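You operate a simulated robot arm through the tools that you are given. There is no shell and no other tool. Be economical: measure what you need, move in short steps, check, and stop when the job is done.

You run a simulated robot arm. Do the job below in one go: nothing can be reset, and whatever is moved stays where it is left.

JOB
Fit the blue rotor into the pump housing, put the cover on and tighten both nuts.

Only the result counts: the job must be done as asked and must still hold three seconds after the hand-in. Knocking over, shifting, dropping, spilling or breaking anything else fails it. A push-on lid holds only when it is set on centred and level and pressed home; a screw cap is set on level and turned clockwise until tight.

ROBOT AND FRAMES
A 7-joint arm with a two-finger parallel gripper, fixed in place. Base frame: the origin is at the foot of the arm, x ahead of it, y to its left, z up; the work surface is at about z = 0. Lengths are in cm, angles in rad, forces in N, time in s.
With the tool pointing down near the work surface it reaches from about 24 to 62 cm from the base axis. Its first joint turns from -1.152 to 1.152 rad. Payload 2.6 kg.
The tool frame sits at the grasp point between the pads (the TCP): z along the fingers, y along the line on which they close. The tips reach 3 cm beyond it. The gripper opens to 9.4 cm. The fingers are 2.8 cm wide and 1 cm thick; the gripper's body (5 by 9.6 cm) begins 5.5 cm behind the TCP.
Orientation is that of the tool frame in the base frame, as a unit quaternion [x, y, z, w]. With the fingers straight down and closing along the base's y, the tool's x points along the base's -x, its y along +y and its z along -z.

CONTROLS
- The arm moves only by the tool drive_tool. Its argument "plan" is a list that holds one entry, the list of rows, each a list of 7 numbers: the shift along the base's x, y, z in cm, then the turn, a rotation vector about the base's x, y, z in degrees, then the opening, from 0 (shut) to 1 (fully open). In form: [[[x, y, z, ax, ay, az, jaw], ...]]. A call has 1 to 12 rows; each row shifts and turns the commanded pose from where the row before left it. Each row takes 0.2 s and may step no farther than 5 cm and 0.15 rad from the row before; otherwise, or with a gripper value out of range, the whole call is refused. A pose out of reach is approached as far as the arm can. The call stops where the force on the tool passes 70 N (or 10 N more than at its start, if that is more) or the arm is blocked; 0.2 s more then pass. The fingers move at their own pace (about 7.2 cm/s each) and stop on an object; they squeeze with about 45 N. The grip force told is the motor's: it shows also when the fingers shut on nothing. Time passes only in rows, and 0.2 s behind the last, so rows that do not move let the fingers close. The reply holds the time, the measured pose of the TCP, the force on the tool along the base axes, the opening and the grip force, in the units named above and with some noise, with the torque about the TCP (base axes, N m) and any sound that the robot's microphone picked up.
- Cameras (640 x 400 px; columns grow to the right, rows downward): "scene" is fixed at [2.49, 42.12, 57.7]; the picture's right is [-0.86, -0.50, 0.00], its down [-0.24, 0.41, -0.88] and it looks along [0.44, -0.76, -0.47] (base axes); focal length 310 px, centre (320, 200). "wrist" rides on the gripper at [7.6, 1.4, -10.2] in the tool frame; the picture's right is [-0.18, 0.98, 0.00], its down [-0.75, -0.14, -0.64] and it looks along [-0.63, -0.12, 0.77] (tool axes); focal length 243 px, centre (320, 200). There is no depth. A picture from a camera that has moved, and an enlarged one, comes with that camera's place and axes in the base frame and with its lens.
- grab_frame(camera): a new picture of that camera. The clock stands still meanwhile.
- close_up(camera, box): a new picture of the part [left, top, right, bottom] of that camera's present view, enlarged. The clock stands still meanwhile.
- job_done(): hands the job in; it is judged then, once.

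Work in short steps. Places have to be worked out from the pictures, the camera data and where the tool is seen: move nearer, look again, correct. Check each grasp and each placing, and mend what went wrong. You have 120 turns and 84 pictures in all, those below and enlarged ones among them. Open the gripper and draw the arm clear of the work before you hand the job in, unless the task says otherwise; then end with one line.

The tools are called after ">>>" by a JSON object that holds its "method" and its "body". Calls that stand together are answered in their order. drive_tool: Moves the arm, as the interface text tells. Its arguments: {"type":"object","properties":{"plan":{"type":"array","items":{"type":"array","items":{"type":"array","items":{"type":"number"}}}}},"required":["plan"]} The other tools are called the same way: grab_frame (camera) takes a picture; close_up (camera, box) takes an enlarged picture of a part of a camera's view; job_done () hands the job in.

At the start:

```text
time: 0.0
tcp_pos: [34.0, -12.02, 42.59]
orientation: [0.0, 1.0, 0.0, 0.0]
wrist_force: [-0.2, 0.9, -0.6]
ft_torque: [-0.02, 0.04, -0.01]
finger_gap: 9.41
finger_force: 0.0
```

scene: 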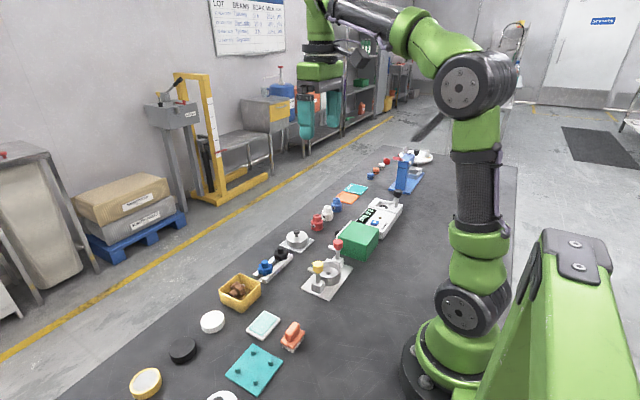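
wrist: 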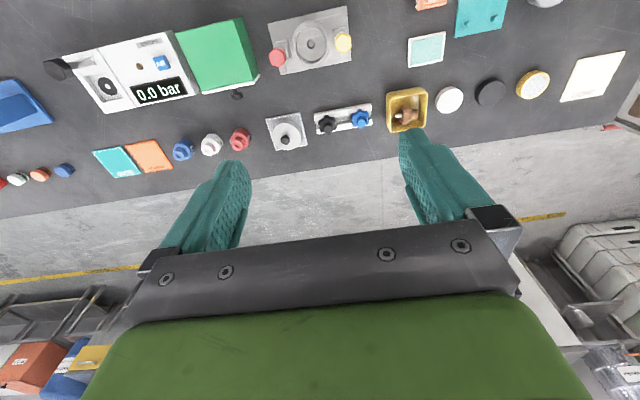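

The overview shows a pump housing (grey plate with red and yellow items), a cover, three rotors (blue, white, red) and nuts on a rack. I take enlargements to identify them.

>>> {"method": "close_up", "body": {"camera": "wrist", "box": [160, 0, 400, 190]}}

>>> {"method": "close_up", "body": {"camera": "scene", "box": [230, 170, 410, 310]}}

```text
2.11 times, centred on (280, 95) of wrist
camera zoom: at [26.42, -10.72, 52.78], right [0.18, 0.98, 0.0], down [0.75, -0.14, 0.64], along [0.63, -0.12, -0.77], focal length 511 px, centre (404, 421)
```

zoom: 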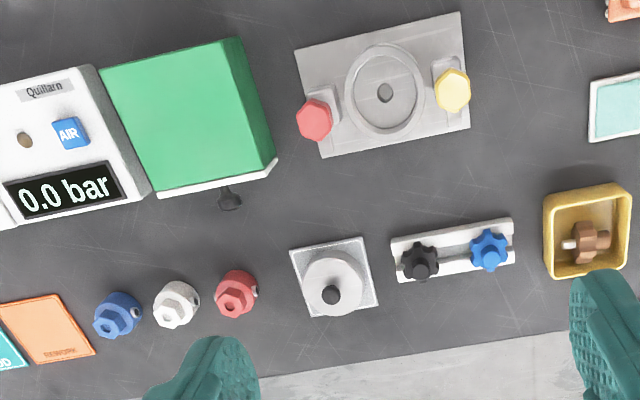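

```text
2.86 times, centred on (320, 240) of scene
camera zoom: at [2.49, 42.12, 57.7], right [-0.86, -0.5, 0.0], down [-0.24, 0.41, -0.88], along [0.44, -0.76, -0.47], focal length 886 px, centre (320, 86)
```

zoom: 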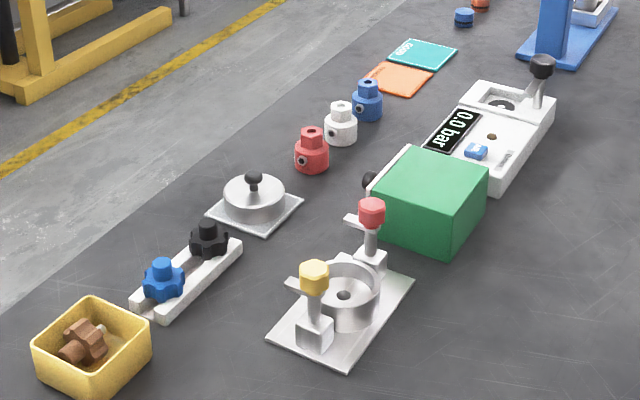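

I need closer views: move the arm so that the wrist camera looks at the housing and the star-shaped parts from nearer.

>>> {"method": "drive_tool", "body": {"plan": [[[0, 2, -4, 0, 0, 0, 1], [0, 2, -4, 0, 0, 0, 1], [0, 2, -4, 0, 0, 0, 1], [0, 2, -4, 0, 0, 0, 1]]]}}

>>> {"method": "grab_frame", "body": {"camera": "wrist"}}

>>> {"method": "close_up", "body": {"camera": "scene", "box": [290, 230, 370, 300]}}

>>> {"method": "close_up", "body": {"camera": "scene", "box": [240, 220, 320, 285]}}

```text
time: 1.0
tcp_pos: [33.92, -3.95, 26.33]
orientation: [0.001, 1.0, 0.0, 0.001]
wrist_force: [-0.6, -0.6, 0.2]
ft_torque: [-0.03, 0.02, -0.03]
finger_gap: 9.4
finger_force: 0.0
```

```text
79 pictures are left
camera wrist: at [26.42, -2.64, 36.47], right [0.18, 0.98, 0.0], down [0.75, -0.14, 0.64], along [0.63, -0.12, -0.77], focal length 243 px, centre (320, 200)
```

wrist: 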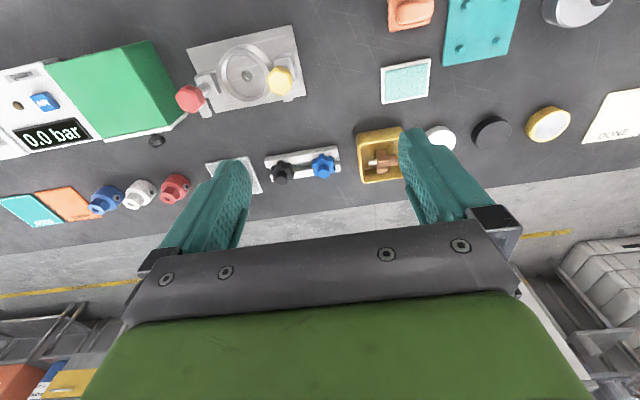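

```text
5.71 times, centred on (330, 265) of scene
camera zoom: at [2.49, 42.12, 57.7], right [-0.86, -0.5, 0.0], down [-0.24, 0.41, -0.88], along [0.44, -0.76, -0.47], focal length 1772 px, centre (263, -171)
```

zoom: 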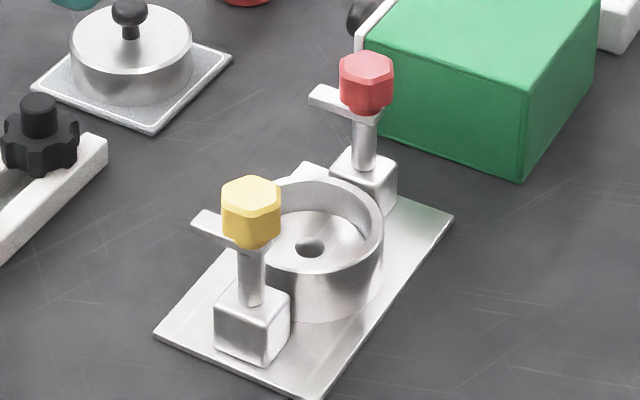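

```text
6.15 times, centred on (280, 252) of scene
camera zoom: at [2.49, 42.12, 57.7], right [-0.86, -0.5, 0.0], down [-0.24, 0.41, -0.88], along [0.44, -0.76, -0.47], focal length 1908 px, centre (566, -123)
```

zoom: 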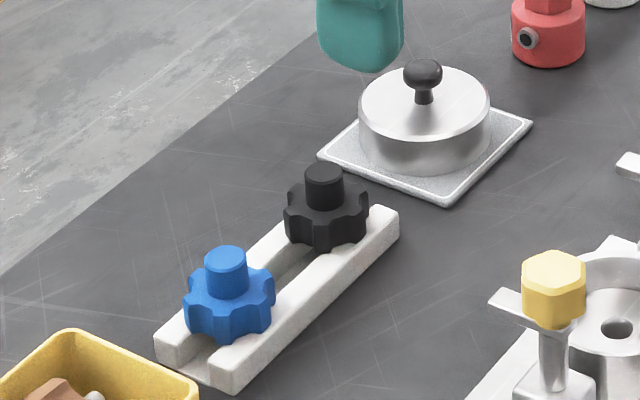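

The blue star-shaped part on the white rack is the rotor, the disc with a black knob the cover, and the red and yellow hex heads the clamp nuts. I move nearer to the housing to measure it.

>>> {"method": "drive_tool", "body": {"plan": [[[-2, -2.5, -4, 0, 0, 0, 1], [-2, -2.5, -4, 0, 0, 0, 1]]]}}

>>> {"method": "close_up", "body": {"camera": "wrist", "box": [170, 20, 410, 170]}}

>>> {"method": "grab_frame", "body": {"camera": "wrist"}}

```text
refused: row 1 steps farther than a row can; nothing moved
```

```text
2.67 times, centred on (290, 95) of wrist
camera zoom: at [26.42, -2.64, 36.47], right [0.18, 0.98, 0.0], down [0.75, -0.14, 0.64], along [0.63, -0.12, -0.77], focal length 647 px, centre (400, 480)
```

zoom: 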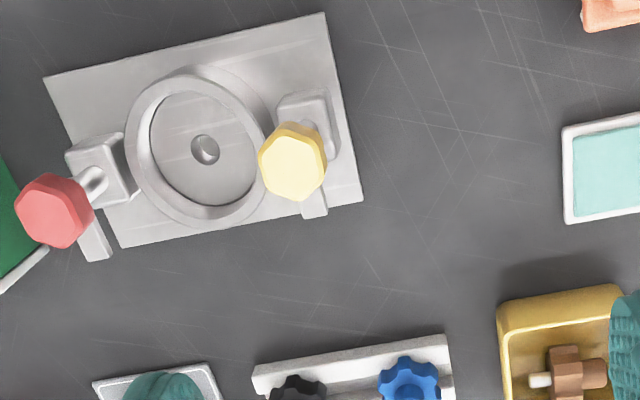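

```text
75 pictures are left
camera wrist: at [26.42, -2.64, 36.47], right [0.18, 0.98, 0.0], down [0.75, -0.14, 0.64], along [0.63, -0.12, -0.77], focal length 243 px, centre (320, 200)
```

wrist: 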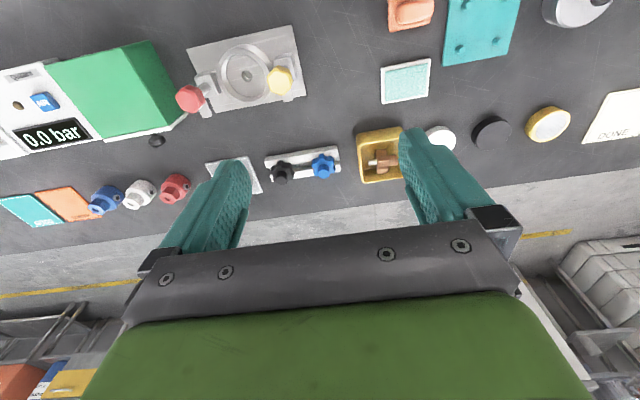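

The housing is aligned with the base, cup centre about (32.5, -13.6), nut tops near z=9 at y about -8.4 and -18.6. Now I look at the rotor from nearer.

>>> {"method": "drive_tool", "body": {"plan": [[[2, -0.7, -3, 0, 0, 0, 1], [2, -0.7, -3, 0, 0, 0, 1], [2, -0.7, -2.5, 0, 0, 0, 1]]]}}

>>> {"method": "close_up", "body": {"camera": "wrist", "box": [220, 70, 420, 195]}}

```text
time: 1.8
tcp_pos: [40.08, -6.27, 18.02]
orientation: [-0.001, 1.0, 0.0, 0.0]
wrist_force: [0.0, 0.6, -0.3]
ft_torque: [0.01, -0.03, 0.0]
finger_gap: 9.43
finger_force: 0.0
```

```text
3.20 times, centred on (320, 132) of wrist
camera zoom: at [32.5, -4.83, 28.16], right [0.18, 0.98, 0.0], down [0.75, -0.14, 0.64], along [0.63, -0.12, -0.77], focal length 776 px, centre (320, 416)
```

zoom: 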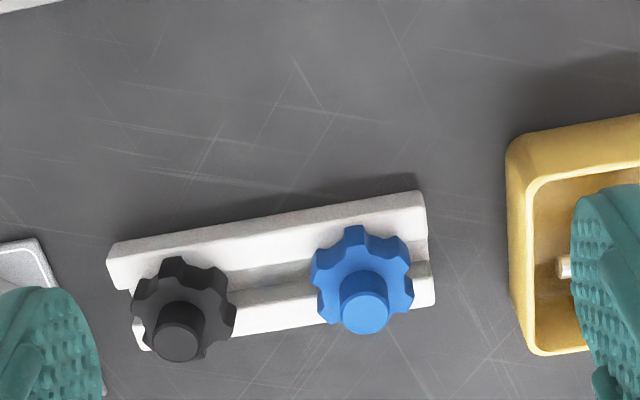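

The hub top is at about (47.0, -6.0, 5.0), diameter 1.7 cm. I move above it with the jaw half open (the yellow bin is close on the +y side) and check.

>>> {"method": "drive_tool", "body": {"plan": [[[3.5, 0.15, -2.0, 0, 0, 0, 0.5], [3.5, 0.15, -2.0, 0, 0, 0, 0.5], [0, 0, -3, 0, 0, 0, 0.5]]]}}

>>> {"method": "grab_frame", "body": {"camera": "wrist"}}

>>> {"method": "close_up", "body": {"camera": "scene", "box": [220, 200, 320, 300]}}

```text
time: 2.6
tcp_pos: [47.33, -5.85, 10.87]
orientation: [0.0, 1.0, 0.0, 0.0]
wrist_force: [-0.2, -0.1, -0.7]
ft_torque: [0.0, 0.03, -0.02]
finger_gap: 4.69
finger_force: 0.0
```

```text
73 pictures are left
camera wrist: at [39.58, -4.46, 21.04], right [0.18, 0.98, 0.0], down [0.75, -0.14, 0.64], along [0.63, -0.12, -0.77], focal length 243 px, centre (320, 200)
```

wrist: 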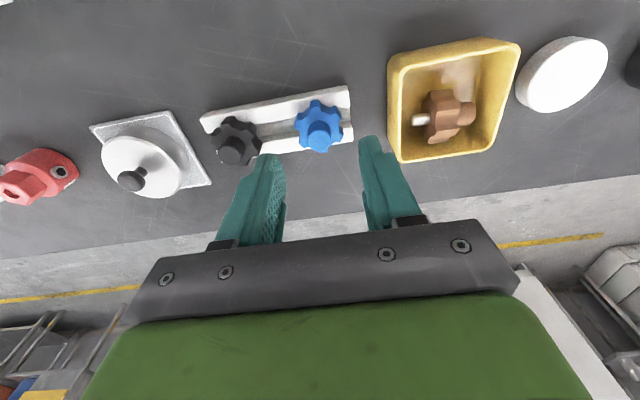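

```text
4.00 times, centred on (270, 250) of scene
camera zoom: at [2.49, 42.13, 57.7], right [-0.86, -0.5, 0.0], down [-0.24, 0.41, -0.88], along [0.44, -0.76, -0.47], focal length 1240 px, centre (520, 0)
```

zoom: 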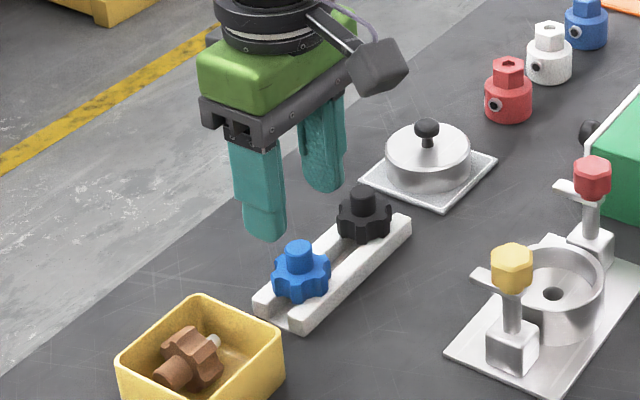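

Alignment looks right within a few millimetres. I lower so the tips reach about 1 cm below the hub top.

>>> {"method": "drive_tool", "body": {"plan": [[[-0.2, -0.05, -1.5, 0, 0, 0, 0.5], [0, 0, -1.4, 0, 0, 0, 0.5], [0, 0, -1.0, 0, 0, 0, 0.5]]]}}

>>> {"method": "close_up", "body": {"camera": "wrist", "box": [220, 70, 420, 195]}}

>>> {"method": "close_up", "body": {"camera": "scene", "box": [240, 220, 320, 285]}}

```text
time: 3.4
tcp_pos: [46.8, -6.04, 7.14]
orientation: [0.0, 1.0, 0.001, 0.0]
wrist_force: [0.1, 0.1, 0.0]
ft_torque: [-0.02, -0.02, -0.01]
finger_gap: 4.72
finger_force: 0.1
```

```text
3.20 times, centred on (320, 132) of wrist
camera zoom: at [39.27, -4.58, 17.32], right [0.18, 0.98, 0.0], down [0.75, -0.14, 0.64], along [0.63, -0.12, -0.77], focal length 776 px, centre (320, 416)
```

zoom: 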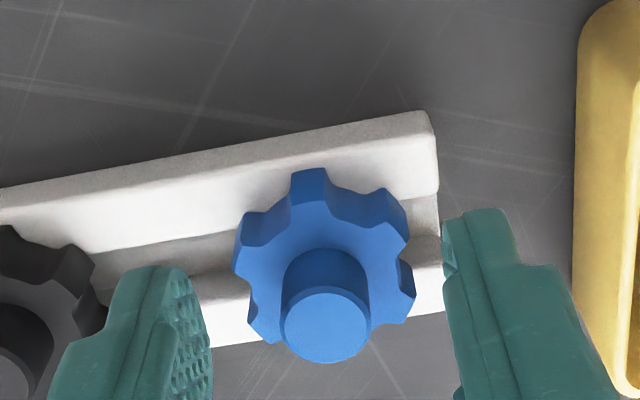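

```text
6.15 times, centred on (280, 252) of scene
camera zoom: at [2.49, 42.12, 57.7], right [-0.86, -0.5, 0.0], down [-0.24, 0.41, -0.88], along [0.44, -0.76, -0.47], focal length 1908 px, centre (566, -123)
```

zoom: 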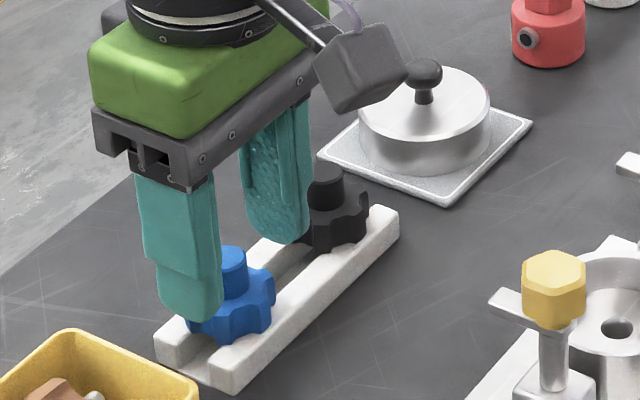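

Tips straddle the hub just above the gear. I close with a small x correction.

>>> {"method": "drive_tool", "body": {"plan": [[[0.2, 0.05, -0.1, 0, 0, 0, 0.5], [0, 0, 0, 0, 0, 0, 0], [0, 0, 0, 0, 0, 0, 0], [0, 0, 0, 0, 0, 0, 0], [0, 0, 0, 0, 0, 0, 0]]]}}

```text
time: 4.6
tcp_pos: [47.21, -5.96, 7.17]
orientation: [0.0, 1.0, 0.0, 0.0]
wrist_force: [-1.0, -0.3, 1.2]
ft_torque: [0.02, 0.0, 0.04]
finger_gap: 1.63
finger_force: 45.0
```

Gripped at 1.63 cm, matching the hub. I lift and look.

>>> {"method": "drive_tool", "body": {"plan": [[[0, 0, 2, 0, 0, 0, 0], [0, 0, 3, 0, 0, 0, 0], [0, 0, 4, 0, 0, 0, 0]]]}}

>>> {"method": "close_up", "body": {"camera": "scene", "box": [240, 190, 340, 270]}}

>>> {"method": "grab_frame", "body": {"camera": "wrist"}}

```text
time: 5.4
tcp_pos: [46.95, -6.03, 16.1]
orientation: [0.001, 1.0, 0.001, 0.0]
wrist_force: [0.1, -0.2, -1.1]
ft_torque: [-0.05, 0.0, 0.0]
finger_gap: 1.64
finger_force: 45.1
```

```text
5.00 times, centred on (290, 230) of scene
camera zoom: at [2.49, 42.12, 57.7], right [-0.86, -0.5, 0.0], down [-0.24, 0.41, -0.88], along [0.44, -0.76, -0.47], focal length 1550 px, centre (470, 50)
```

zoom: 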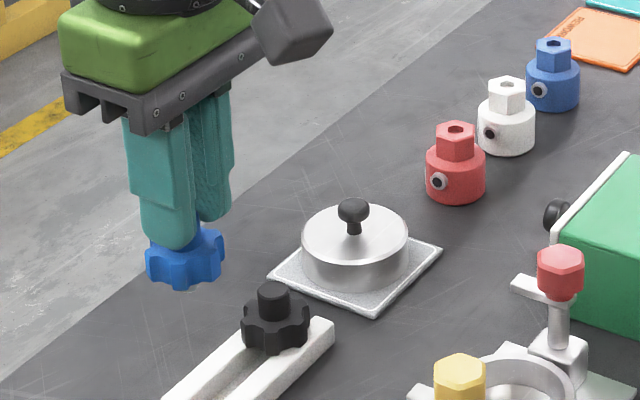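

```text
68 pictures are left
camera wrist: at [39.34, -4.67, 26.32], right [0.18, 0.98, 0.0], down [0.75, -0.14, 0.64], along [0.63, -0.12, -0.77], focal length 243 px, centre (320, 200)
```

wrist: 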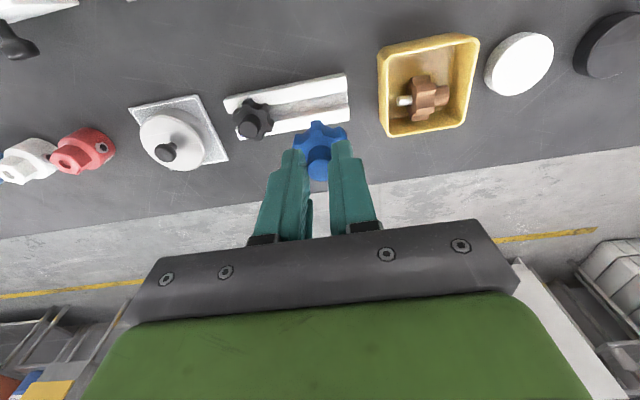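

The rotor is held upright. I carry it at height towards the housing, approaching from the +x side between the clamps.

>>> {"method": "drive_tool", "body": {"plan": [[[0, -2.5, 1, 0, 0, 0, 0], [0, -2.5, 1, 0, 0, 0, 0], [-2, -2.6, 0, 0, 0, 0, 0], [-4, 0, 0, 0, 0, 0, 0], [-4, 0, 0, 0, 0, 0, 0], [-4.5, 0, 0, 0, 0, 0, 0]]]}}

>>> {"method": "grab_frame", "body": {"camera": "wrist"}}

>>> {"method": "close_up", "body": {"camera": "scene", "box": [280, 190, 380, 300]}}

```text
time: 6.8
tcp_pos: [32.6, -13.4, 18.12]
orientation: [-0.001, 1.0, 0.0, 0.0]
wrist_force: [-0.4, -0.3, -1.1]
ft_torque: [-0.02, 0.0, -0.01]
finger_gap: 1.63
finger_force: 44.7
```

```text
67 pictures are left
camera wrist: at [24.99, -12.0, 28.26], right [0.18, 0.98, 0.0], down [0.75, -0.14, 0.64], along [0.63, -0.12, -0.77], focal length 243 px, centre (320, 200)
```

wrist: 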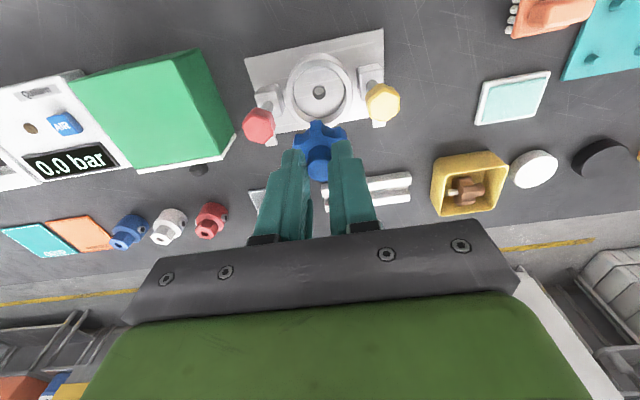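

```text
3.64 times, centred on (330, 245) of scene
camera zoom: at [2.49, 42.12, 57.7], right [-0.86, -0.5, 0.0], down [-0.24, 0.41, -0.88], along [0.44, -0.76, -0.47], focal length 1127 px, centre (284, 36)
```

zoom: 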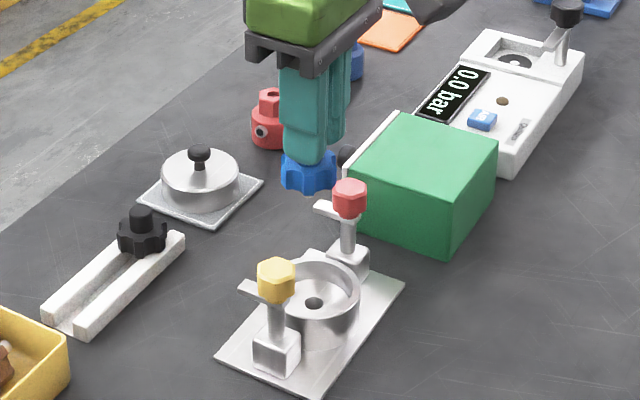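

I enlarge the cup to determine its centre relative to the tool more precisely.

>>> {"method": "close_up", "body": {"camera": "wrist", "box": [240, 25, 400, 125]}}

>>> {"method": "close_up", "body": {"camera": "scene", "box": [310, 230, 370, 290]}}

```text
4.00 times, centred on (320, 75) of wrist
camera zoom: at [24.99, -12.0, 28.26], right [0.18, 0.98, 0.0], down [0.75, -0.14, 0.64], along [0.63, -0.12, -0.77], focal length 970 px, centre (320, 700)
```

zoom: 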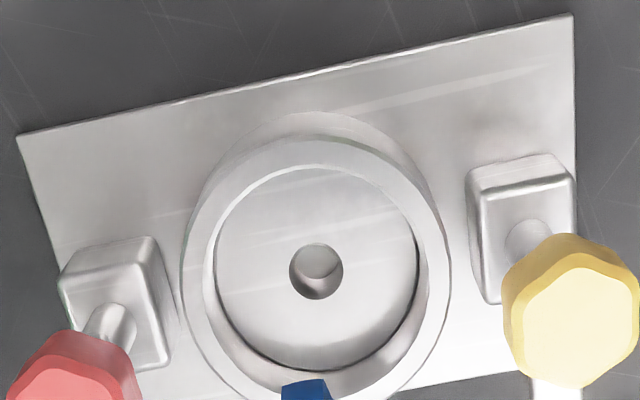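

```text
6.67 times, centred on (340, 260) of scene
camera zoom: at [2.49, 42.12, 57.7], right [-0.86, -0.5, 0.0], down [-0.24, 0.41, -0.88], along [0.44, -0.76, -0.47], focal length 2067 px, centre (187, -200)
```

zoom: 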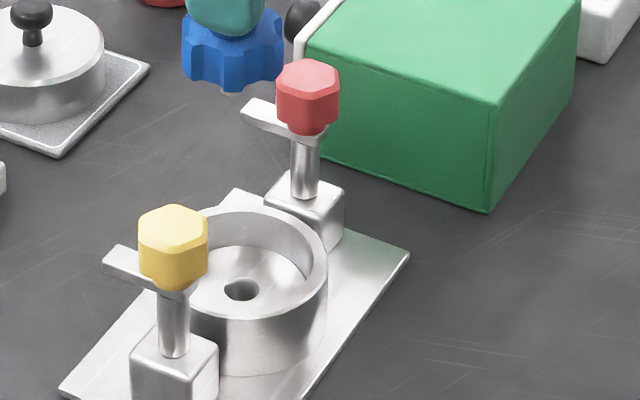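

I check the held rotor's position in the same camera for calibration.

>>> {"method": "close_up", "body": {"camera": "wrist", "box": [270, 110, 370, 190]}}

```text
5.00 times, centred on (320, 150) of wrist
camera zoom: at [24.99, -12.0, 28.26], right [0.18, 0.98, 0.0], down [0.75, -0.14, 0.64], along [0.63, -0.12, -0.77], focal length 1213 px, centre (320, 450)
```

zoom: 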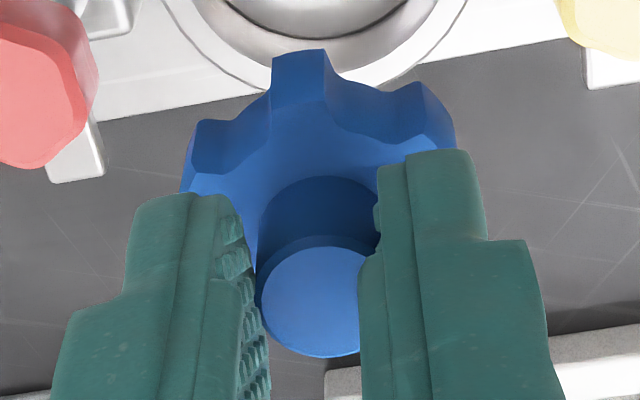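

In the camera's own terms the hub is about 0.3 cm too far in x and 0.14 in y. I correct and lower to just above the rim.

>>> {"method": "drive_tool", "body": {"plan": [[[-0.3, -0.14, -2, 0, 0, 0, 0], [0, 0, -2, 0, 0, 0, 0], [0, 0, -2, 0, 0, 0, 0], [0, 0, 0, 0, 0, 0, 0]]]}}

>>> {"method": "close_up", "body": {"camera": "scene", "box": [305, 220, 375, 290]}}

>>> {"method": "close_up", "body": {"camera": "wrist", "box": [220, 60, 420, 190]}}

```text
time: 7.8
tcp_pos: [32.24, -13.66, 12.2]
orientation: [0.0, 1.0, 0.0, 0.001]
wrist_force: [-0.2, 0.1, -0.5]
ft_torque: [0.0, 0.02, 0.0]
finger_gap: 1.62
finger_force: 44.8
```

```text
5.71 times, centred on (340, 255) of scene
camera zoom: at [2.49, 42.12, 57.7], right [-0.86, -0.5, 0.0], down [-0.24, 0.41, -0.88], along [0.44, -0.76, -0.47], focal length 1772 px, centre (206, -114)
```

zoom: 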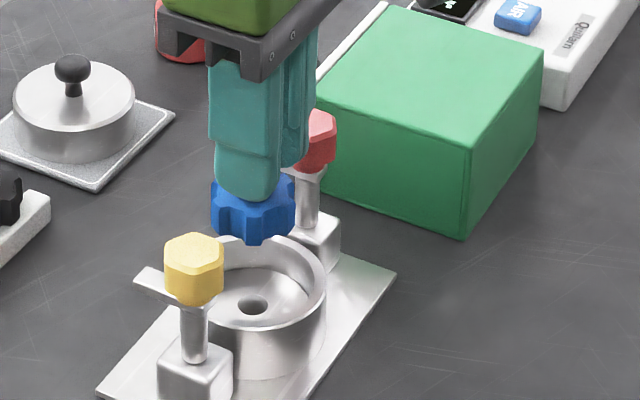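

```text
3.08 times, centred on (320, 125) of wrist
camera zoom: at [24.66, -12.28, 22.28], right [0.18, 0.98, 0.0], down [0.75, -0.14, 0.64], along [0.63, -0.12, -0.77], focal length 746 px, centre (320, 431)
```

zoom: 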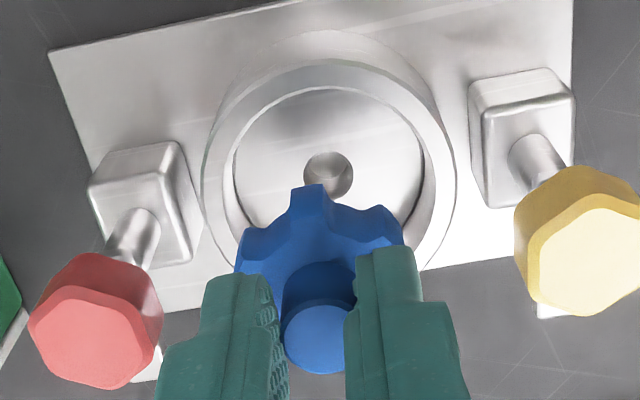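

Laterally aligned within a millimetre; I shift y by +0.08 and descend further, then check the peg against the hole.

>>> {"method": "drive_tool", "body": {"plan": [[[0, 0.08, -1, 0, 0, 0, 0], [0, 0, -1, 0, 0, 0, 0], [0, 0, 0, 0, 0, 0, 0]]]}}

>>> {"method": "close_up", "body": {"camera": "scene", "box": [315, 235, 355, 275]}}

>>> {"method": "close_up", "body": {"camera": "wrist", "box": [220, 60, 420, 190]}}

```text
time: 8.6
tcp_pos: [32.22, -13.59, 10.19]
orientation: [0.0, 1.0, 0.0, 0.0]
wrist_force: [-0.1, 1.2, -0.6]
ft_torque: [0.01, 0.02, 0.02]
finger_gap: 1.63
finger_force: 45.4
```

```text
10.00 times, centred on (335, 255) of scene
camera zoom: at [2.49, 42.12, 57.7], right [-0.86, -0.5, 0.0], down [-0.24, 0.41, -0.88], along [0.44, -0.76, -0.47], focal length 3100 px, centre (170, -350)
```

zoom: 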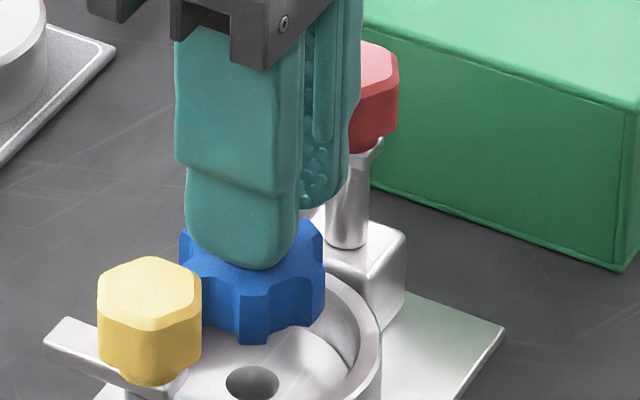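

```text
3.08 times, centred on (320, 125) of wrist
camera zoom: at [24.6, -12.17, 20.3], right [0.18, 0.98, 0.0], down [0.75, -0.14, 0.64], along [0.63, -0.12, -0.77], focal length 746 px, centre (320, 431)
```

zoom: 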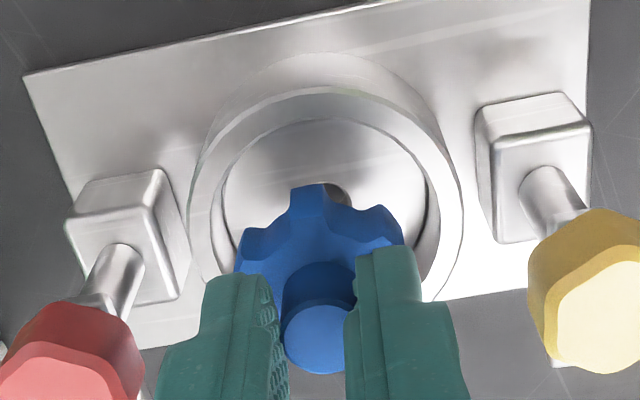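

Laterally good. I continue down in small steps watching the force.

>>> {"method": "drive_tool", "body": {"plan": [[[0, 0, -0.8, 0, 0, 0, 0], [0, 0, -0.5, 0, 0, 0, 0], [0, 0, 0, 0, 0, 0, 0]]]}}

>>> {"method": "close_up", "body": {"camera": "scene", "box": [315, 240, 355, 280]}}

>>> {"method": "close_up", "body": {"camera": "wrist", "box": [220, 60, 420, 190]}}

```text
time: 9.4
tcp_pos: [32.35, -13.49, 8.73]
orientation: [-0.001, 1.0, 0.0, 0.0]
wrist_force: [-0.4, -0.2, -0.2]
ft_torque: [0.0, 0.0, 0.01]
finger_gap: 1.66
finger_force: 44.9
```

```text
10.00 times, centred on (335, 260) of scene
camera zoom: at [2.49, 42.12, 57.7], right [-0.86, -0.5, 0.0], down [-0.24, 0.41, -0.88], along [0.44, -0.76, -0.47], focal length 3100 px, centre (170, -400)
```

zoom: 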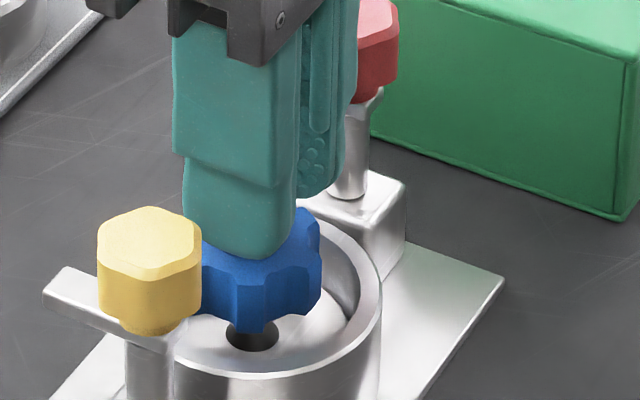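

```text
3.08 times, centred on (320, 125) of wrist
camera zoom: at [24.67, -12.2, 18.97], right [0.18, 0.98, 0.0], down [0.75, -0.14, 0.64], along [0.63, -0.12, -0.77], focal length 746 px, centre (320, 431)
```

zoom: 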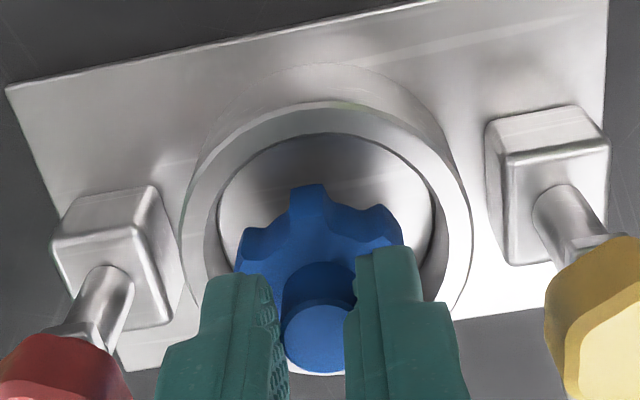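

Still free of contact. I keep lowering in small steps.

>>> {"method": "drive_tool", "body": {"plan": [[[0, 0, -0.4, 0, 0, 0, 0], [0, 0, -0.3, 0, 0, 0, 0], [0, 0, 0, 0, 0, 0, 0]]]}}

>>> {"method": "close_up", "body": {"camera": "scene", "box": [315, 240, 355, 280]}}

```text
time: 10.1
tcp_pos: [32.42, -13.58, 8.45]
orientation: [0.001, 1.0, 0.0, 0.003]
wrist_force: [-2.2, 2.3, 6.5]
ft_torque: [0.23, 0.11, 0.03]
finger_gap: 1.63
finger_force: 45.4
stopped in row 3: the force on the tool passed its limit at 71 N (the readings are from after the stop); the commanded pose is now the measured one
```

```text
10.00 times, centred on (335, 260) of scene
camera zoom: at [2.48, 42.13, 57.7], right [-0.86, -0.5, 0.0], down [-0.24, 0.41, -0.88], along [0.44, -0.76, -0.47], focal length 3100 px, centre (170, -400)
```

zoom: 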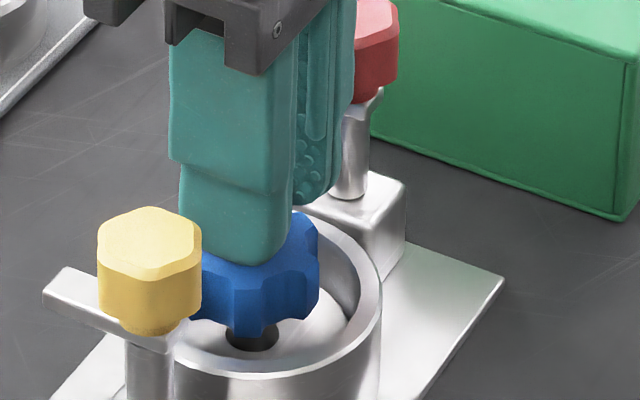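

Contact at TCP z≈8.45: the peg seems to rest on the rim of the hole. I zoom in tightly to see which way it is off.

>>> {"method": "close_up", "body": {"camera": "scene", "box": [332, 265, 352, 279]}}

>>> {"method": "close_up", "body": {"camera": "wrist", "box": [260, 90, 380, 190]}}

```text
16.00 times, centred on (342, 272) of scene
camera zoom: at [2.48, 42.13, 57.7], right [-0.86, -0.5, 0.0], down [-0.24, 0.41, -0.88], along [0.44, -0.76, -0.47], focal length 4960 px, centre (-32, -952)
```

zoom: 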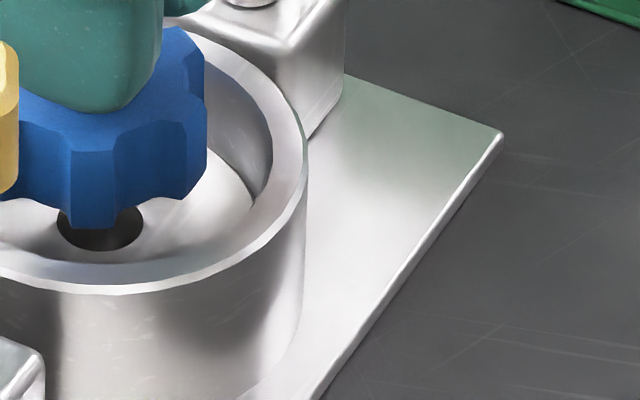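

```text
4.00 times, centred on (320, 140) of wrist
camera zoom: at [24.71, -12.17, 18.65], right [0.19, 0.98, 0.0], down [0.75, -0.14, 0.65], along [0.64, -0.12, -0.76], focal length 970 px, centre (320, 440)
```

zoom: 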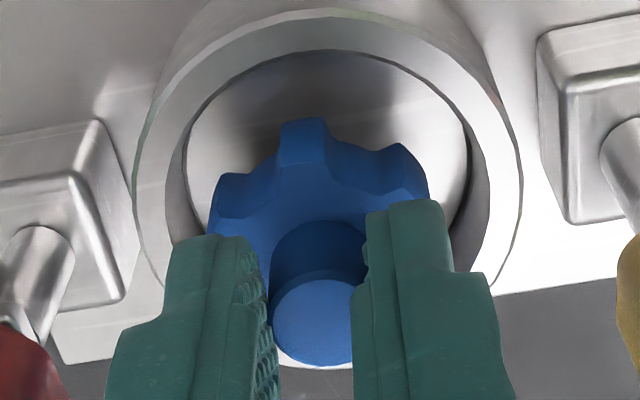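

The scene view suggests the rotor sits ~1 mm toward +x/+y of the hole. I lift slightly, shift back and try again gently.

>>> {"method": "drive_tool", "body": {"plan": [[[0, 0, 0.4, 0, 0, 0, 0], [-0.12, -0.06, 0, 0, 0, 0, 0], [0, 0, -0.3, 0, 0, 0, 0], [0, 0, -0.15, 0, 0, 0, 0], [0, 0, -0.1, 0, 0, 0, 0], [0, 0, -0.1, 0, 0, 0, 0]]]}}

```text
time: 11.5
tcp_pos: [32.44, -13.79, 8.43]
orientation: [0.002, 1.0, -0.001, 0.006]
wrist_force: [-19.7, 6.0, 59.9]
ft_torque: [0.15, 1.0, -0.08]
finger_gap: 1.63
finger_force: 45.2
```

The load shows contact on the +x/−y side of the peg, so the hole lies toward −x/+y (the scene camera's depth direction). I lift, shift that way, and retry.

>>> {"method": "drive_tool", "body": {"plan": [[[0, 0, 0.5, 0, 0, 0, 0], [-0.12, 0.17, 0, 0, 0, 0, 0], [0, 0, -0.3, 0, 0, 0, 0], [0, 0, -0.15, 0, 0, 0, 0], [0, 0, -0.1, 0, 0, 0, 0]]]}}

```text
time: 12.7
tcp_pos: [32.16, -13.35, 8.3]
orientation: [0.001, 1.0, -0.001, 0.003]
wrist_force: [0.0, -0.2, -0.6]
ft_torque: [0.01, 0.0, -0.01]
finger_gap: 1.65
finger_force: 45.5
```

No contact at 8.30, lower than before: the peg may be entering. Continue.

>>> {"method": "drive_tool", "body": {"plan": [[[0, 0, -0.2, 0, 0, 0, 0], [0, 0, -0.2, 0, 0, 0, 0], [0, 0, -0.2, 0, 0, 0, 0]]]}}

>>> {"method": "close_up", "body": {"camera": "scene", "box": [315, 240, 355, 280]}}

```text
time: 13.5
tcp_pos: [32.12, -13.49, 7.61]
orientation: [0.002, 1.0, 0.0, 0.004]
wrist_force: [-0.6, 0.1, -0.2]
ft_torque: [-0.04, -0.01, 0.01]
finger_gap: 1.61
finger_force: 45.1
```

```text
10.00 times, centred on (335, 260) of scene
camera zoom: at [2.49, 42.12, 57.7], right [-0.86, -0.5, 0.0], down [-0.24, 0.41, -0.88], along [0.44, -0.76, -0.47], focal length 3100 px, centre (170, -400)
```

zoom: 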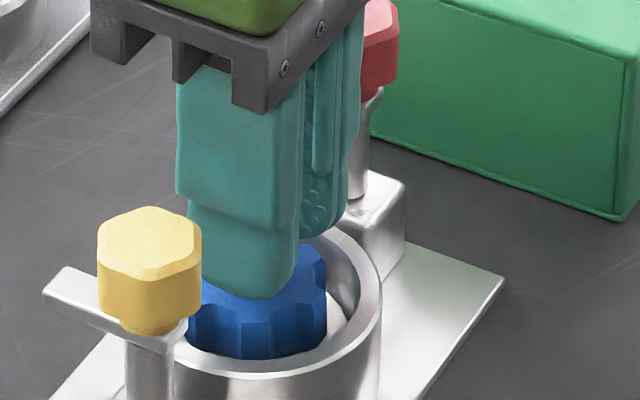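

The peg is entering freely. I lower until it seats.

>>> {"method": "drive_tool", "body": {"plan": [[[0, 0, -0.2, 0, 0, 0, 0], [0, 0, -0.15, 0, 0, 0, 0], [0, 0, -0.15, 0, 0, 0, 0], [0, 0, -0.1, 0, 0, 0, 0], [0, 0, -0.1, 0, 0, 0, 0]]]}}

>>> {"method": "close_up", "body": {"camera": "scene", "box": [315, 240, 355, 280]}}

```text
time: 14.6
tcp_pos: [32.17, -13.6, 7.18]
orientation: [0.004, 1.0, 0.001, 0.005]
wrist_force: [-2.5, 2.6, 9.8]
ft_torque: [0.16, 0.01, 0.04]
finger_gap: 1.66
finger_force: 45.1
stopped in row 5: the force on the tool passed its limit at 76 N (the readings are from after the stop); the commanded pose is now the measured one
```

```text
10.00 times, centred on (335, 260) of scene
camera zoom: at [2.48, 42.13, 57.7], right [-0.86, -0.5, 0.0], down [-0.24, 0.41, -0.88], along [0.44, -0.76, -0.47], focal length 3100 px, centre (170, -400)
```

zoom: 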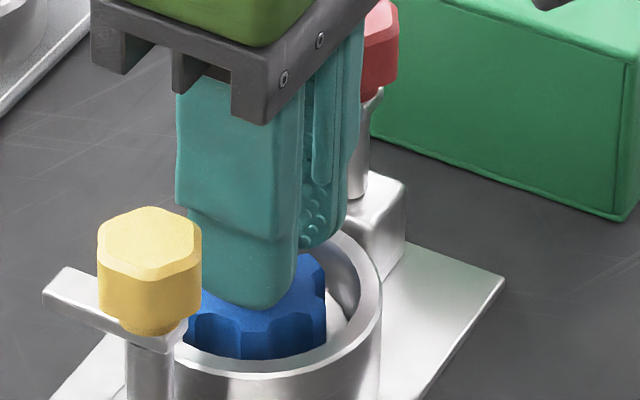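

The rotor dropped 1.27 cm and bottomed out, so it is seated. I release with a small opening (staying inside the cup) and rise.

>>> {"method": "drive_tool", "body": {"plan": [[[0, 0, 0, 0, 0, 0, 0.28], [0, 0, 0, 0, 0, 0, 0.28], [0, 0, 1, 0, 0, 0, 0.28], [0, 0, 2, 0, 0, 0, 0.28], [0, 0, 3, 0, 0, 0, 0.28], [0, 0, 4, 0, 0, 0, 0.28]]]}}

>>> {"method": "close_up", "body": {"camera": "scene", "box": [310, 225, 370, 285]}}

>>> {"method": "close_up", "body": {"camera": "wrist", "box": [240, 25, 400, 135]}}

```text
time: 16.0
tcp_pos: [32.07, -13.64, 17.3]
orientation: [0.004, 1.0, 0.0, 0.003]
wrist_force: [0.7, 0.0, -0.2]
ft_torque: [0.01, 0.01, 0.04]
finger_gap: 2.66
finger_force: 0.1
```

```text
6.67 times, centred on (340, 255) of scene
camera zoom: at [2.49, 42.12, 57.7], right [-0.86, -0.5, 0.0], down [-0.24, 0.41, -0.88], along [0.44, -0.76, -0.47], focal length 2067 px, centre (187, -167)
```

zoom: 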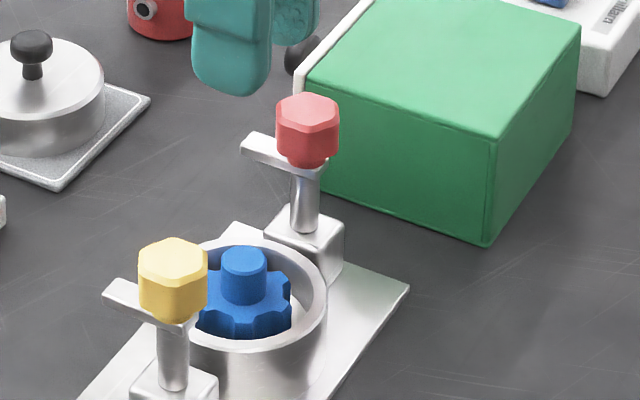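

```text
3.64 times, centred on (320, 80) of wrist
camera zoom: at [24.47, -12.16, 27.35], right [0.19, 0.98, 0.0], down [0.75, -0.15, 0.65], along [0.64, -0.12, -0.76], focal length 882 px, centre (320, 636)
```

zoom: 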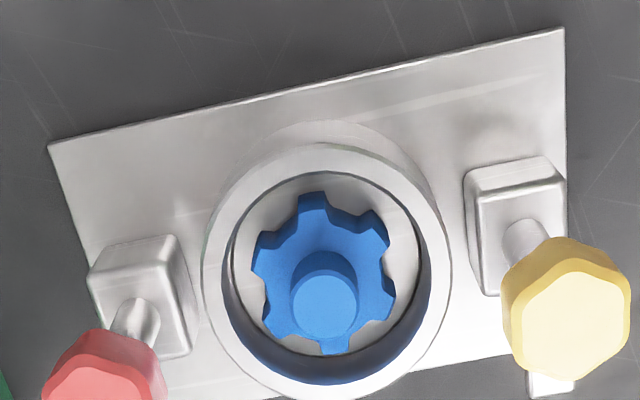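

The rotor is seated and centred. I correct the small tool tilt and move to look at the cover.

>>> {"method": "drive_tool", "body": {"plan": [[[2, -2, 1, 0, 0.35, 0.45, 0.5], [3, -3, 0, 0, 0, 0, 0.5], [3, -3, 0, 0, 0, 0, 0.5], [2, 0, 0, 0, 0, 0, 0.5]]]}}

>>> {"method": "close_up", "body": {"camera": "wrist", "box": [220, 60, 420, 190]}}

>>> {"method": "close_up", "body": {"camera": "scene", "box": [270, 215, 330, 260]}}

```text
time: 17.0
tcp_pos: [42.08, -21.6, 18.33]
orientation: [0.0, 1.0, 0.001, 0.002]
wrist_force: [0.7, 0.0, 0.2]
ft_torque: [-0.02, -0.01, 0.01]
finger_gap: 4.7
finger_force: 0.0
```

```text
3.08 times, centred on (320, 125) of wrist
camera zoom: at [34.48, -20.2, 28.45], right [0.18, 0.98, 0.0], down [0.75, -0.14, 0.64], along [0.63, -0.12, -0.77], focal length 746 px, centre (320, 431)
```

zoom: 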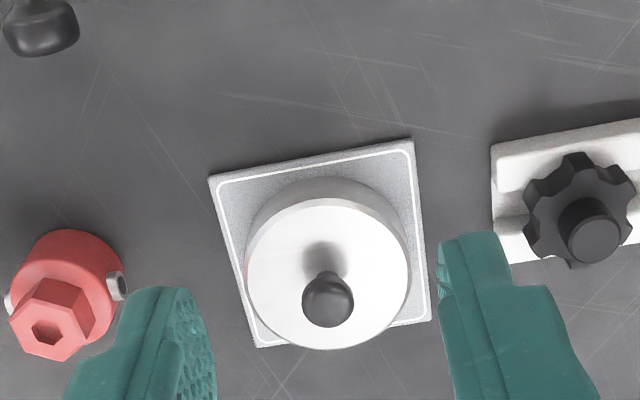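

```text
8.89 times, centred on (300, 238) of scene
camera zoom: at [2.49, 42.12, 57.7], right [-0.86, -0.5, 0.0], down [-0.24, 0.41, -0.88], along [0.44, -0.76, -0.47], focal length 2756 px, centre (498, -133)
```

zoom: 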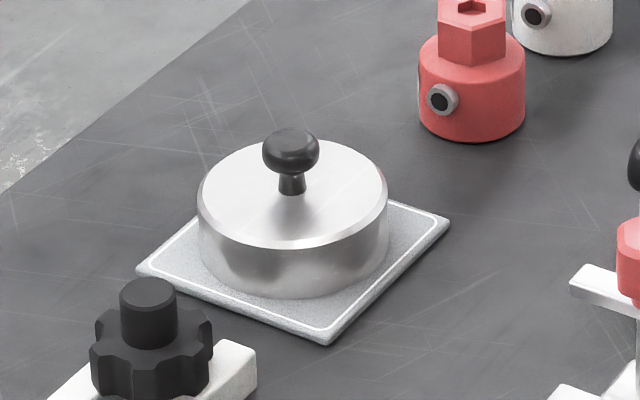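

The knob centre is about (48.05, -22.5, 4.5), 1.9 cm wide. I move above it and check.

>>> {"method": "drive_tool", "body": {"plan": [[[3, -0.45, -3, 0, 0, 0, 0.5], [2.95, -0.45, -3, 0, 0, 0, 0.5], [0, 0, -2.5, 0, 0, 0, 0.5], [0, 0, 0, 0, 0, 0, 0.5]]]}}

>>> {"method": "close_up", "body": {"camera": "wrist", "box": [220, 70, 420, 195]}}

```text
time: 18.0
tcp_pos: [48.0, -22.51, 9.67]
orientation: [0.0, 1.0, 0.0, 0.002]
wrist_force: [0.1, -0.3, 0.3]
ft_torque: [0.03, 0.01, 0.02]
finger_gap: 4.71
finger_force: 0.1
```

```text
3.20 times, centred on (320, 132) of wrist
camera zoom: at [40.41, -21.08, 19.83], right [0.18, 0.98, 0.0], down [0.75, -0.14, 0.64], along [0.63, -0.12, -0.77], focal length 776 px, centre (320, 416)
```

zoom: 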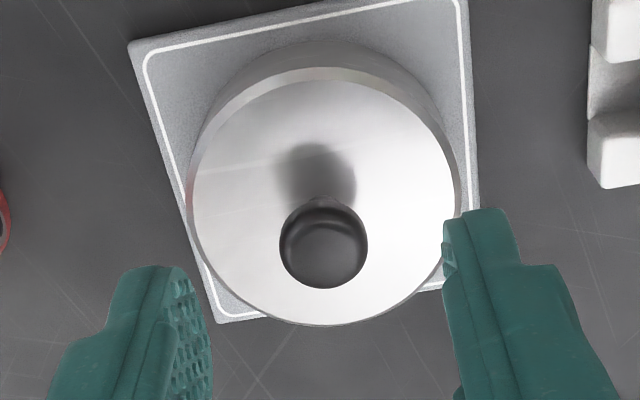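

Well centred. I lower with a +0.1 x correction and close on the knob.

>>> {"method": "drive_tool", "body": {"plan": [[[0.1, 0, -1.5, 0, 0, 0, 0.5], [0, 0, -1.5, 0, 0, 0, 0.5], [0, 0, 0, 0, 0, 0, 0.5]]]}}

>>> {"method": "close_up", "body": {"camera": "wrist", "box": [220, 70, 420, 195]}}

>>> {"method": "close_up", "body": {"camera": "scene", "box": [270, 215, 330, 260]}}

```text
time: 18.8
tcp_pos: [48.1, -22.47, 6.79]
orientation: [0.0, 1.0, 0.001, 0.001]
wrist_force: [-0.5, -0.6, -0.8]
ft_torque: [-0.01, -0.02, -0.02]
finger_gap: 4.71
finger_force: 0.0
```

```text
3.20 times, centred on (320, 132) of wrist
camera zoom: at [40.52, -21.04, 16.95], right [0.18, 0.98, 0.0], down [0.75, -0.14, 0.64], along [0.63, -0.12, -0.77], focal length 776 px, centre (320, 416)
```

zoom: 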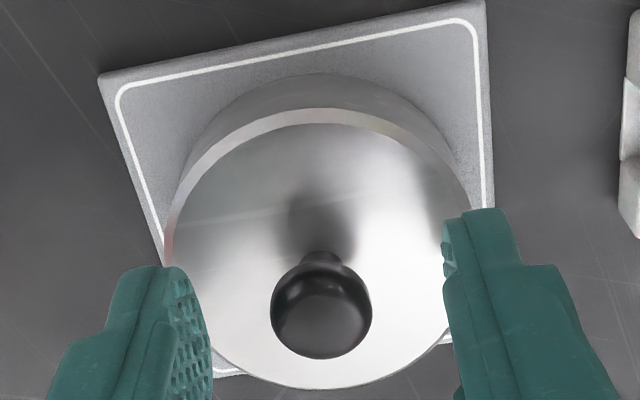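

```text
8.89 times, centred on (300, 238) of scene
camera zoom: at [2.49, 42.12, 57.7], right [-0.86, -0.5, 0.0], down [-0.24, 0.41, -0.88], along [0.44, -0.76, -0.47], focal length 2756 px, centre (498, -133)
```

zoom: 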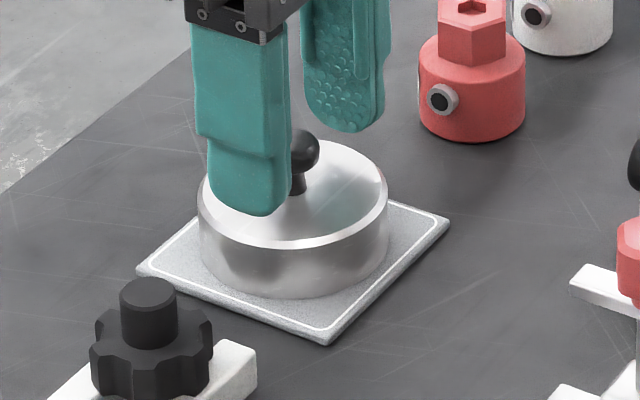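

Good position. I close on the knob.

>>> {"method": "drive_tool", "body": {"plan": [[[0, 0, -0.2, 0, 0, 0, 0.5], [0, 0, 0, 0, 0, 0, 0], [0, 0, 0, 0, 0, 0, 0], [0, 0, 0, 0, 0, 0, 0], [0, 0, 0, 0, 0, 0, 0], [0, 0, 1, 0, 0, 0, 0], [0, 0, 2, 0, 0, 0, 0], [0, 0, 4, 0, 0, 0, 0]]]}}

>>> {"method": "close_up", "body": {"camera": "scene", "box": [260, 190, 340, 260]}}

>>> {"method": "close_up", "body": {"camera": "wrist", "box": [220, 70, 420, 195]}}

```text
time: 20.6
tcp_pos: [48.15, -22.34, 13.68]
orientation: [-0.001, 1.0, 0.0, 0.0]
wrist_force: [0.0, 0.4, -1.5]
ft_torque: [-0.03, 0.03, 0.01]
finger_gap: 1.88
finger_force: 44.9
```

```text
5.71 times, centred on (300, 225) of scene
camera zoom: at [2.49, 42.12, 57.7], right [-0.86, -0.5, 0.0], down [-0.24, 0.41, -0.88], along [0.44, -0.76, -0.47], focal length 1772 px, centre (434, 57)
```

zoom: 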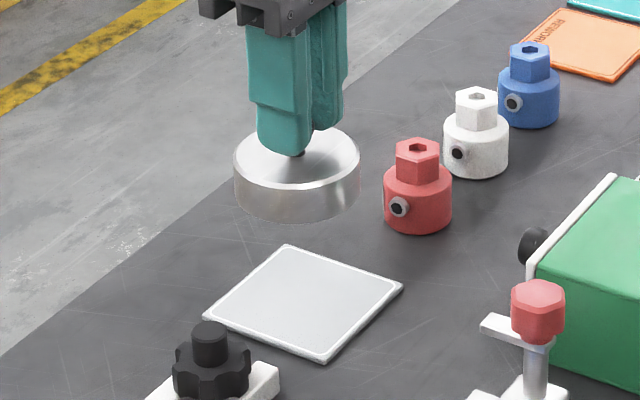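

```text
3.20 times, centred on (320, 132) of wrist
camera zoom: at [40.55, -21.01, 23.84], right [0.18, 0.98, 0.0], down [0.75, -0.14, 0.64], along [0.63, -0.12, -0.77], focal length 776 px, centre (320, 416)
```

zoom: 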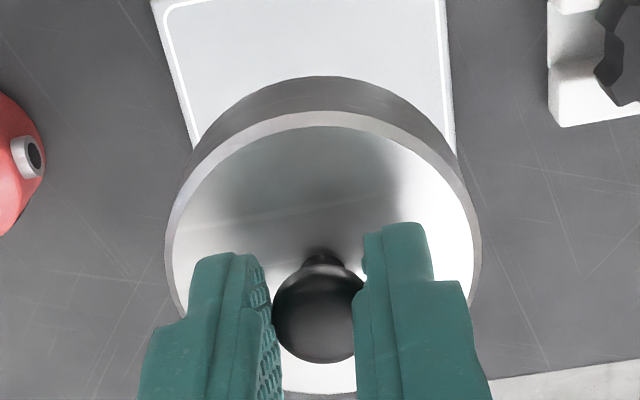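

The cover is held level. I carry it high, first in y, then in x toward the cup.

>>> {"method": "drive_tool", "body": {"plan": [[[0, 2.9, 2, 0, 0, 0, 0], [0, 3, 1, 0, 0, 0, 0], [-2, 3, 0.5, 0, 0, 0, 0], [-3.5, 0, 0, 0, 0, 0, 0], [-3.5, 0, 0, 0, 0, 0, 0], [-3.5, 0, 0, 0, 0, 0, 0], [-3.3, 0, 0, 0, 0, 0, 0], [0, 0, 0, 0, 0, 0, 0]]]}}

>>> {"method": "close_up", "body": {"camera": "scene", "box": [300, 210, 380, 290]}}

>>> {"method": "close_up", "body": {"camera": "wrist", "box": [220, 50, 420, 190]}}

```text
time: 22.4
tcp_pos: [32.28, -13.84, 16.92]
orientation: [-0.001, 1.0, 0.0, 0.0]
wrist_force: [0.8, 0.1, -1.3]
ft_torque: [0.01, -0.01, -0.01]
finger_gap: 1.9
finger_force: 44.9
```

```text
5.00 times, centred on (340, 250) of scene
camera zoom: at [2.48, 42.13, 57.7], right [-0.86, -0.5, 0.0], down [-0.24, 0.41, -0.88], along [0.44, -0.76, -0.47], focal length 1550 px, centre (220, -50)
```

zoom: 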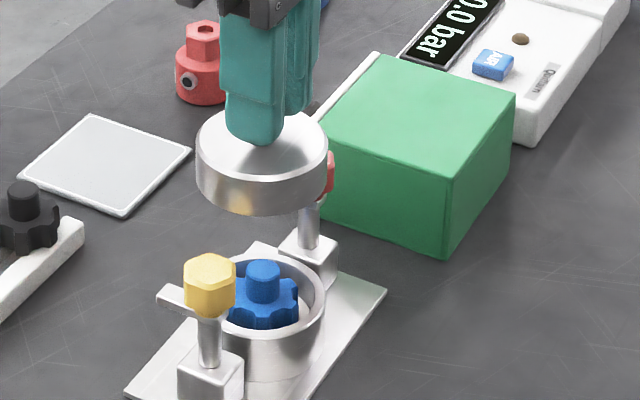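

```text
2.86 times, centred on (320, 120) of wrist
camera zoom: at [24.75, -12.33, 27.08], right [0.18, 0.98, 0.0], down [0.75, -0.14, 0.64], along [0.63, -0.12, -0.77], focal length 693 px, centre (320, 429)
```

zoom: 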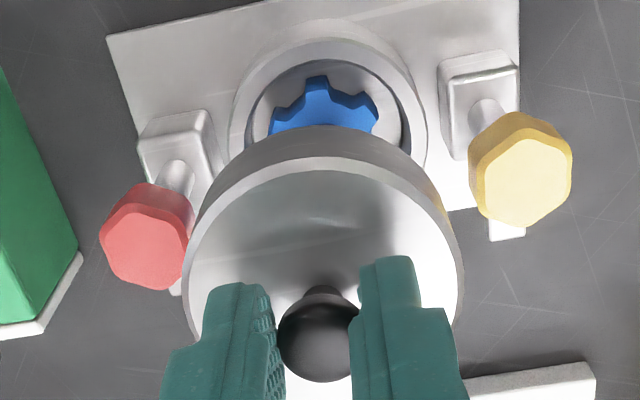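

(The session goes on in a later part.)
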